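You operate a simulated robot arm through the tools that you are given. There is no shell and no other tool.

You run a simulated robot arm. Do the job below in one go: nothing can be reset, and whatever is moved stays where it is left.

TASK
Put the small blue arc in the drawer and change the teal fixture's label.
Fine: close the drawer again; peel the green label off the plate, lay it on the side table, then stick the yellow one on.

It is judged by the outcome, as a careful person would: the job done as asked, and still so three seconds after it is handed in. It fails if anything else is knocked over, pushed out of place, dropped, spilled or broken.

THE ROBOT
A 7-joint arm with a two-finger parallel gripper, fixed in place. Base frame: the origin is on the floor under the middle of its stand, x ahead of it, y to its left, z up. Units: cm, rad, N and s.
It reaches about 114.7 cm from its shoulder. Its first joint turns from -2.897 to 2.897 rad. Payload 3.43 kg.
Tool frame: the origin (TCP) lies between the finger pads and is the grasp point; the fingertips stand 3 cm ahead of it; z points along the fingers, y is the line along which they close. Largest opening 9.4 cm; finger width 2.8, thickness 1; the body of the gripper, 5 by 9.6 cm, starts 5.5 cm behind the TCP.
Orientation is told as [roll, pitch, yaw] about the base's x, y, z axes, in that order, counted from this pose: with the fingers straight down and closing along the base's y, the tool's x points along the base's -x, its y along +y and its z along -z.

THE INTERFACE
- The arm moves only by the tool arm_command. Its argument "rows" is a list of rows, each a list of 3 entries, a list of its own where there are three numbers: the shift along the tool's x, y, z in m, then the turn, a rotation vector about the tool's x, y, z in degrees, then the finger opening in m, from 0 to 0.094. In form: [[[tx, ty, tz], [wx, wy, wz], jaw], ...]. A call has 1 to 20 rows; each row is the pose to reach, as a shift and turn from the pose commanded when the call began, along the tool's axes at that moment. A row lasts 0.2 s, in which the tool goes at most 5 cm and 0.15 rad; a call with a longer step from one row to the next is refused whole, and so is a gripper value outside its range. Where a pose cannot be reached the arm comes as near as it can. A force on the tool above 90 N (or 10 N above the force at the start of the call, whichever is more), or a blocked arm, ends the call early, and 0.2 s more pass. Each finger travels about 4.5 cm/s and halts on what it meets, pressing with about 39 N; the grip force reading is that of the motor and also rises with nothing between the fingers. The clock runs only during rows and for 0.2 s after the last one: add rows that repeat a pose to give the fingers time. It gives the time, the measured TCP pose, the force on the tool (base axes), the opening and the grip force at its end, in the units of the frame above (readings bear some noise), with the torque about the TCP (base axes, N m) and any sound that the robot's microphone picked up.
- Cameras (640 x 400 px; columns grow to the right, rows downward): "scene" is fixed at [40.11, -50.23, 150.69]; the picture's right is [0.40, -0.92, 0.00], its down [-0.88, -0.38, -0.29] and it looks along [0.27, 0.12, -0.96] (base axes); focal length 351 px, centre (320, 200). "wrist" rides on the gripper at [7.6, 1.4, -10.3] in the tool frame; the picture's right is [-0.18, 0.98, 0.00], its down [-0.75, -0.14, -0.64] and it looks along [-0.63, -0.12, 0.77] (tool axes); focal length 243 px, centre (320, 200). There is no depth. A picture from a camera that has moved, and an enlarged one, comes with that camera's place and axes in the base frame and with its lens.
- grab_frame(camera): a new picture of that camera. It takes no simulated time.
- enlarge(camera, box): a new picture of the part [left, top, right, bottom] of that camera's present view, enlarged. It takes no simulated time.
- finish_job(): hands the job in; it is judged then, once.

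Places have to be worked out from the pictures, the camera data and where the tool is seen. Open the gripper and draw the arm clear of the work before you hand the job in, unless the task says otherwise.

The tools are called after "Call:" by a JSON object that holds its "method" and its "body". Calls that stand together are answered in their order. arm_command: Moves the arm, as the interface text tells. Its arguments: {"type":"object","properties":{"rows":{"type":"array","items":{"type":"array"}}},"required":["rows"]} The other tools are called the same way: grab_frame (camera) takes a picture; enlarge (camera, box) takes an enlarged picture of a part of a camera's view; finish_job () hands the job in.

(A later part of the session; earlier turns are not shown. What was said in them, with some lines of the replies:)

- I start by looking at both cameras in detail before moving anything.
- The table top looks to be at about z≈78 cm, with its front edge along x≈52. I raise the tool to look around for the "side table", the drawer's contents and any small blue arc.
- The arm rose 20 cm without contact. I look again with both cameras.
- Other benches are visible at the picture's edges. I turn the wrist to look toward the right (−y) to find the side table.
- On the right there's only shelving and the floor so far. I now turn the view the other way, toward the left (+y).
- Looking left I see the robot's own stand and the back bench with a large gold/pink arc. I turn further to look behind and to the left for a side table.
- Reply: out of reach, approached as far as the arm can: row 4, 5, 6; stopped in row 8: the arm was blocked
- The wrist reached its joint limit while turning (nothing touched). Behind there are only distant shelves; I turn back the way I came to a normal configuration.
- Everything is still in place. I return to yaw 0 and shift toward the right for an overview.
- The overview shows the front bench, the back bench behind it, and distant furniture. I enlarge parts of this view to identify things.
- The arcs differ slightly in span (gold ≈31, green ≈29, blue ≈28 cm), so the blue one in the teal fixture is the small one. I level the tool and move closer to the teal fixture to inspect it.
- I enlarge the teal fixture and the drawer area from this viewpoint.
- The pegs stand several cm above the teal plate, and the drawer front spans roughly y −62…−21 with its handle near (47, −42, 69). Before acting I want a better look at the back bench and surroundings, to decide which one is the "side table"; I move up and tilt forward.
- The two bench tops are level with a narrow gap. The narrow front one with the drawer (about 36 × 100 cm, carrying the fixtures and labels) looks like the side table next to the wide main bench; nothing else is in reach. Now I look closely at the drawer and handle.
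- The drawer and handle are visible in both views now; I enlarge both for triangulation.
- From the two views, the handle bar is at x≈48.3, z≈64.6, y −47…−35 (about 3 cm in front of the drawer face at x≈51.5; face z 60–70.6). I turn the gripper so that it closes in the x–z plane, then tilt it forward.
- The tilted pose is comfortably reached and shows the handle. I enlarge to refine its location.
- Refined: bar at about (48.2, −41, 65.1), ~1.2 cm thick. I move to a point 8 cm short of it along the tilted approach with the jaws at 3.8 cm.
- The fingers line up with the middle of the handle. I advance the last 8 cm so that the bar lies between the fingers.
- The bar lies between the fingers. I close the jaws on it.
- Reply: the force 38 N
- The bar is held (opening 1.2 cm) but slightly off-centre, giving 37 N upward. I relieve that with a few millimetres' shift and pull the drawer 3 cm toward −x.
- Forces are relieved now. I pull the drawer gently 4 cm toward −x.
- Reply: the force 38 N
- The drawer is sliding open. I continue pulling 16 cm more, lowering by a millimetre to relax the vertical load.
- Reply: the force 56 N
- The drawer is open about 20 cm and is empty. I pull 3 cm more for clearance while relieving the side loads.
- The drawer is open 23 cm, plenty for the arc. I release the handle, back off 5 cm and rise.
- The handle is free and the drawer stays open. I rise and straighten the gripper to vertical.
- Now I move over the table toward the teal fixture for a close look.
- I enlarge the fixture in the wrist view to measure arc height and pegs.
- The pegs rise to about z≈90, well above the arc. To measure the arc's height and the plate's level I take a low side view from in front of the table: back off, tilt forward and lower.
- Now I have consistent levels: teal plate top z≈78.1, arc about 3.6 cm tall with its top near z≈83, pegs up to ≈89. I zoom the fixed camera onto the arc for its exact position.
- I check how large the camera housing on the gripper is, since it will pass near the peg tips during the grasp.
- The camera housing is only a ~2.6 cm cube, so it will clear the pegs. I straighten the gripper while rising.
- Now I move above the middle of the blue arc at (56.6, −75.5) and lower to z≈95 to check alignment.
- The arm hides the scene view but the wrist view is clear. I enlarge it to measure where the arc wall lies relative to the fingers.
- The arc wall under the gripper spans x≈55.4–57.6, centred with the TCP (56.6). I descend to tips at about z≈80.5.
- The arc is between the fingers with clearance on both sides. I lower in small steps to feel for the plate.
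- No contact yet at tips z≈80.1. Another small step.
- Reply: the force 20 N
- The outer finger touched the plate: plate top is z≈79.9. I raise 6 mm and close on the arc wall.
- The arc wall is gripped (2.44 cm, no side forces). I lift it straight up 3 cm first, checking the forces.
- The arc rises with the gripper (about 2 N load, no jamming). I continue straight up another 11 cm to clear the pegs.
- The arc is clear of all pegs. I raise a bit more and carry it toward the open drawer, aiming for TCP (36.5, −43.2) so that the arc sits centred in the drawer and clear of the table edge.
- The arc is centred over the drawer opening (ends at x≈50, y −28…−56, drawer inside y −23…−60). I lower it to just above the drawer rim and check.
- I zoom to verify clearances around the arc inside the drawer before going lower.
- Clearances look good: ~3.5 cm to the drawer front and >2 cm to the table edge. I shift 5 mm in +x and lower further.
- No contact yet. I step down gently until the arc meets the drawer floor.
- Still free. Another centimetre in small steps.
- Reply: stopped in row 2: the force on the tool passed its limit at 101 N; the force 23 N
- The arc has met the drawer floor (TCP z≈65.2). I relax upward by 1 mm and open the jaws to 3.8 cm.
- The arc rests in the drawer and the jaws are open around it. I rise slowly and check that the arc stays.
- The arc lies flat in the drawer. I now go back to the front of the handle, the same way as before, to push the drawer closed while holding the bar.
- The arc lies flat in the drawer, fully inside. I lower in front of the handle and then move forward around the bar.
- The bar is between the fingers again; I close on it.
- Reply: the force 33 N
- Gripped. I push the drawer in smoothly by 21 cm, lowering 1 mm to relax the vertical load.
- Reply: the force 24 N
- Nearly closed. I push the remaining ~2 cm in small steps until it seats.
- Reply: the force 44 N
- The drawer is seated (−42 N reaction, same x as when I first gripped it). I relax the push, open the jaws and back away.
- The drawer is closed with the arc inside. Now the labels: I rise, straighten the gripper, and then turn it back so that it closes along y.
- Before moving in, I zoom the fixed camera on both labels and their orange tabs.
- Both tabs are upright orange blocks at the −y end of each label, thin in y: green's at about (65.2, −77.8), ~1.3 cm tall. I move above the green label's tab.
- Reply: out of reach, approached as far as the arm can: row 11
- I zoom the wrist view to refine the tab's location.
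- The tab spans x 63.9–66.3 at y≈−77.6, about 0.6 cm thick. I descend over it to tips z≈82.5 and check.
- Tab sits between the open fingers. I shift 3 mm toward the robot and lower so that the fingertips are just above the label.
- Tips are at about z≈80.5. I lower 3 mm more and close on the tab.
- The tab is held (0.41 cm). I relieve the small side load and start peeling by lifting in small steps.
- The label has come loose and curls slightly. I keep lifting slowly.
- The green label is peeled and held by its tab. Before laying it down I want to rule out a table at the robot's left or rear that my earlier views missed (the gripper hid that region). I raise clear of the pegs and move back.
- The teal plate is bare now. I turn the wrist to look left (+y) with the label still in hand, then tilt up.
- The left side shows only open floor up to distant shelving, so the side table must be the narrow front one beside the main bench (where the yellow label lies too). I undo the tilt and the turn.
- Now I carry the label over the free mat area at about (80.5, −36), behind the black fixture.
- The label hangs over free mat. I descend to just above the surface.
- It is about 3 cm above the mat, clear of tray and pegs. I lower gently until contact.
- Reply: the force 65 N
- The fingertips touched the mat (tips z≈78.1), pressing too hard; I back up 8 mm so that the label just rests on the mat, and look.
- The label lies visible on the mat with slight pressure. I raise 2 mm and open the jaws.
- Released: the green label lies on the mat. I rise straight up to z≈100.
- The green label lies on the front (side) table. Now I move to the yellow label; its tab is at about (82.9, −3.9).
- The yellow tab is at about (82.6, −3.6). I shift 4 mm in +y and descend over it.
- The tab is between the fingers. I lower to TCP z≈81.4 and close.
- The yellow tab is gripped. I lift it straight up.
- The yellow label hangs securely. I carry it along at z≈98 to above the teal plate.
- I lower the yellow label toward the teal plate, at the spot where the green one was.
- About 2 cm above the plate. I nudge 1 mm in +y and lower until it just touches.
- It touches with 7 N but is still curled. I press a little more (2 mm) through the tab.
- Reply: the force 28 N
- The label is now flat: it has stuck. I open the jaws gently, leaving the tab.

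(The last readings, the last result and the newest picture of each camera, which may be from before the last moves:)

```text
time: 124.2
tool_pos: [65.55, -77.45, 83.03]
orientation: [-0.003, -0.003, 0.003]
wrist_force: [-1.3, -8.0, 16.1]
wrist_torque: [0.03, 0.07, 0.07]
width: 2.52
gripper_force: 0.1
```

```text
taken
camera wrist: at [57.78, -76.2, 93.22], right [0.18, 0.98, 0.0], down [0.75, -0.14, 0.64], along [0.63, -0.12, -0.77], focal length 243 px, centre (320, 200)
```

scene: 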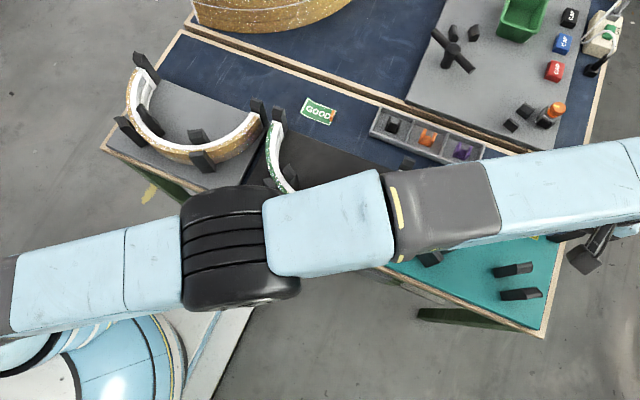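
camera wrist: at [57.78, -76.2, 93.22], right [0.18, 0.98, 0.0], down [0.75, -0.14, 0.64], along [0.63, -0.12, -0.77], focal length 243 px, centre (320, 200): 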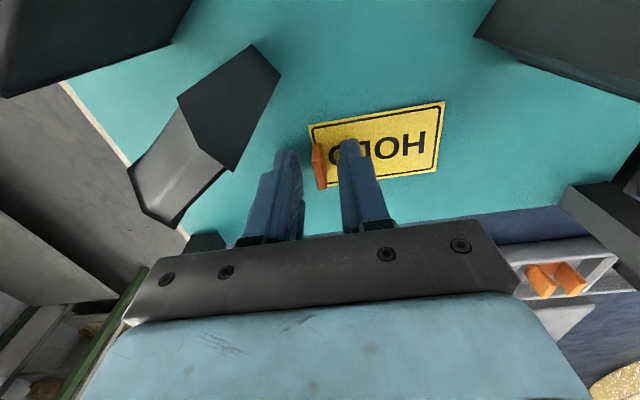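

The yellow label stays flat on the plate. I rise straight up and check it.

Call:
{"method": "arm_command", "body": {"rows": [[[0, 0, -0.004], [0, 0, 0], 0.026], [[0, 0, -0.012], [0, 0, 0], 0.026], [[0, 0, -0.03], [0, 0, 0], 0.026], [[0, 0, -0.06], [0, 0, 0], 0.026], [[0, 0, -0.1], [0, 0, 0], 0.026], [[0, 0, -0.145], [0, 0, 0], 0.026]]}}

Call:
{"method": "grab_frame", "body": {"camera": "wrist"}}

Call:
{"method": "enlarge", "body": {"camera": "wrist", "box": [220, 0, 460, 150]}}

```text
time: 125.6
tool_pos: [65.58, -77.52, 97.36]
orientation: [0.0, 0.0, 0.004]
wrist_force: [-0.1, 0.1, -0.4]
wrist_torque: [0.0, -0.02, 0.01]
width: 2.59
gripper_force: 0.2
```

```text
taken
camera wrist: at [57.83, -76.16, 107.63], right [0.18, 0.98, 0.0], down [0.75, -0.14, 0.64], along [0.63, -0.12, -0.77], focal length 243 px, centre (320, 200)
```

wrist: 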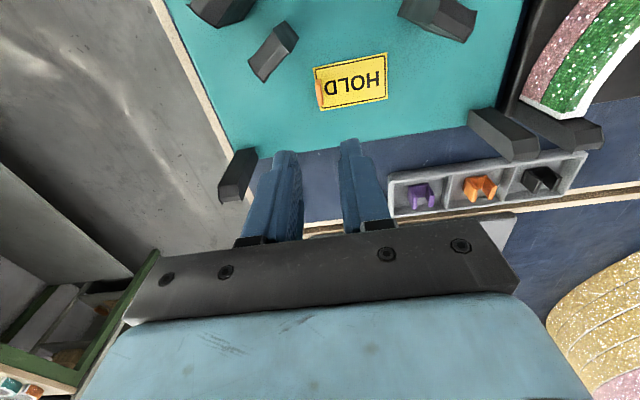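

```text
2.67 times, centred on (340, 75) of wrist
camera zoom: at [57.83, -76.16, 107.63], right [0.18, 0.98, 0.0], down [0.75, -0.14, 0.64], along [0.63, -0.12, -0.77], focal length 647 px, centre (267, 533)
```

zoom: 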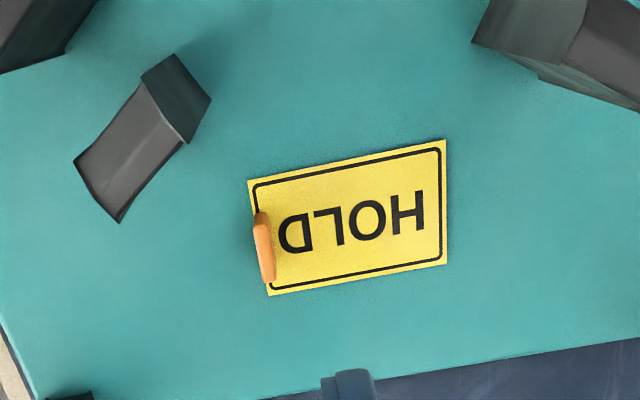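

The yellow HOLD label is flat on the teal plate where the green one was. I draw the arm back clear of the table.

Call:
{"method": "arm_command", "body": {"rows": [[[0.01, 0.01, -0.02], [0, 0, 0], 0.03], [[0.035, 0.045, -0.03], [0, 0, 0], 0.04], [[0.063, 0.08, -0.04], [0, 0, 0], 0.05], [[0.091, 0.116, -0.05], [0, 0, 0], 0.06], [[0.119, 0.152, -0.06], [0, 0, 0], 0.07], [[0.147, 0.188, -0.07], [0, 0, 0], 0.08], [[0.175, 0.224, -0.076], [0, 0, 0], 0.09], [[0.203, 0.26, -0.076], [0, 0, 0], 0.09], [[0.231, 0.296, -0.076], [0, 0, 0], 0.09], [[0.26, 0.332, -0.076], [0, 0, 0], 0.09], [[0.29, 0.36, -0.076], [0, 0, 0], 0.09], [[0.33, 0.36, -0.076], [0, 0, 0], 0.09], [[0.37, 0.36, -0.076], [0, 0, 0], 0.09]]}}

Call:
{"method": "grab_frame", "body": {"camera": "scene"}}

Call:
{"method": "grab_frame", "body": {"camera": "wrist"}}

```text
time: 128.4
tool_pos: [28.31, -41.45, 105.0]
orientation: [-0.002, -0.002, 0.004]
wrist_force: [0.3, -0.7, -1.1]
wrist_torque: [0.0, 0.0, -0.02]
width: 8.98
gripper_force: 0.0
```

```text
taken
```

scene: 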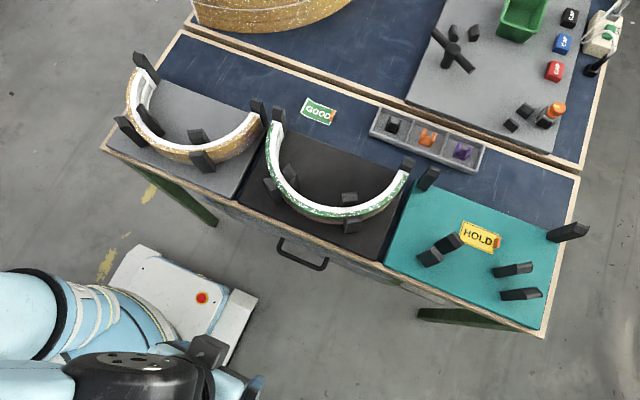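

```text
taken
camera wrist: at [20.57, -40.13, 115.07], right [0.18, 0.98, 0.0], down [0.75, -0.14, 0.64], along [0.63, -0.12, -0.77], focal length 243 px, centre (320, 200)
```

wrist: 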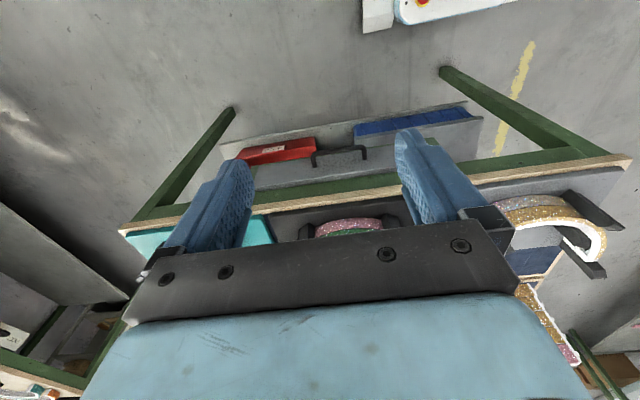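

Everything looks in place. I verify the details: the drawer's closure, and both labels.

Call:
{"method": "enlarge", "body": {"camera": "scene", "box": [220, 180, 460, 330]}}

Call:
{"method": "enlarge", "body": {"camera": "scene", "box": [420, 200, 540, 290]}}

Call:
{"method": "enlarge", "body": {"camera": "scene", "box": [260, 60, 400, 160]}}

```text
2.67 times, centred on (340, 255) of scene
camera zoom: at [40.11, -50.23, 150.69], right [0.4, -0.92, 0.0], down [-0.88, -0.38, -0.29], along [0.27, 0.12, -0.96], focal length 936 px, centre (267, 53)
```

zoom: 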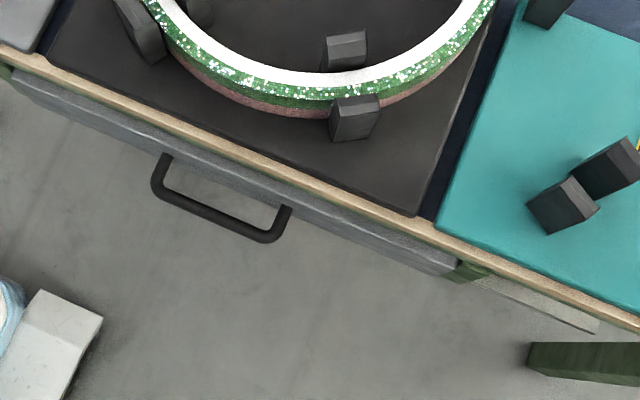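

```text
4.44 times, centred on (480, 245) of scene
camera zoom: at [40.11, -50.23, 150.69], right [0.4, -0.92, 0.0], down [-0.88, -0.38, -0.29], along [0.27, 0.12, -0.96], focal length 1560 px, centre (-391, 0)
```

zoom: 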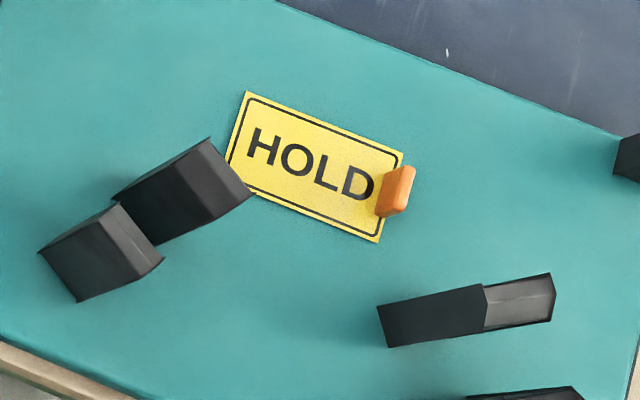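

```text
4.00 times, centred on (330, 110) of scene
camera zoom: at [40.11, -50.23, 150.69], right [0.4, -0.92, 0.0], down [-0.88, -0.38, -0.29], along [0.27, 0.12, -0.96], focal length 1404 px, centre (280, 560)
```

zoom: 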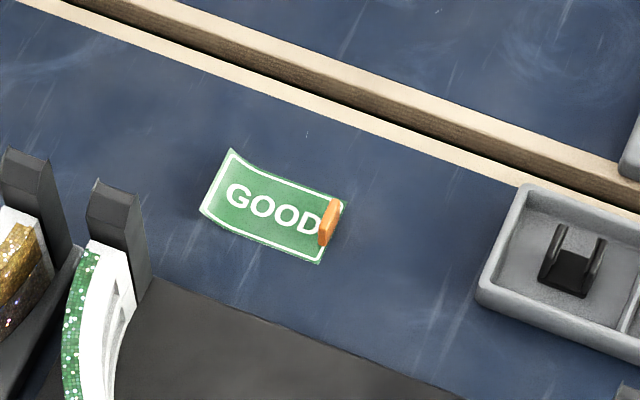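

The drawer handle is at exactly the same pixels as at the start, so the drawer is fully closed with the blue arc inside. The yellow HOLD label lies flat on the teal plate, the green GOOD label rests on the side table, and nothing else has moved. The gripper is open and clear of the work, so I hand the job in.

Call:
{"method": "finish_job", "body": {}}

```text
The job is handed in.
```

The job is handed in, but I had to guess which table you meant by "the side table".

- **Blue arc:** I lifted the blue arc out of the teal fixture and laid it flat in the drawer. It was the smallest of the three by span. The drawer is closed again, and its handle sits exactly where it was at the start.
- **Labels:** I peeled the green GOOD label off the teal plate. The yellow HOLD label is now stuck flat in the same spot.
- **Side table (my guess):** The green label lies on the narrow front table with the drawer and fixtures, where the yellow label was lying before. The only other table within reach was the wider bench behind it. If you meant that one, the green label is in the wrong place.

When I first lowered the arc into the drawer, it met the floor with a brief force of about 101 N and the arm stopped itself. I saw no damage afterwards. In the final camera views nothing else had moved, and the gripper was open and clear of the table.
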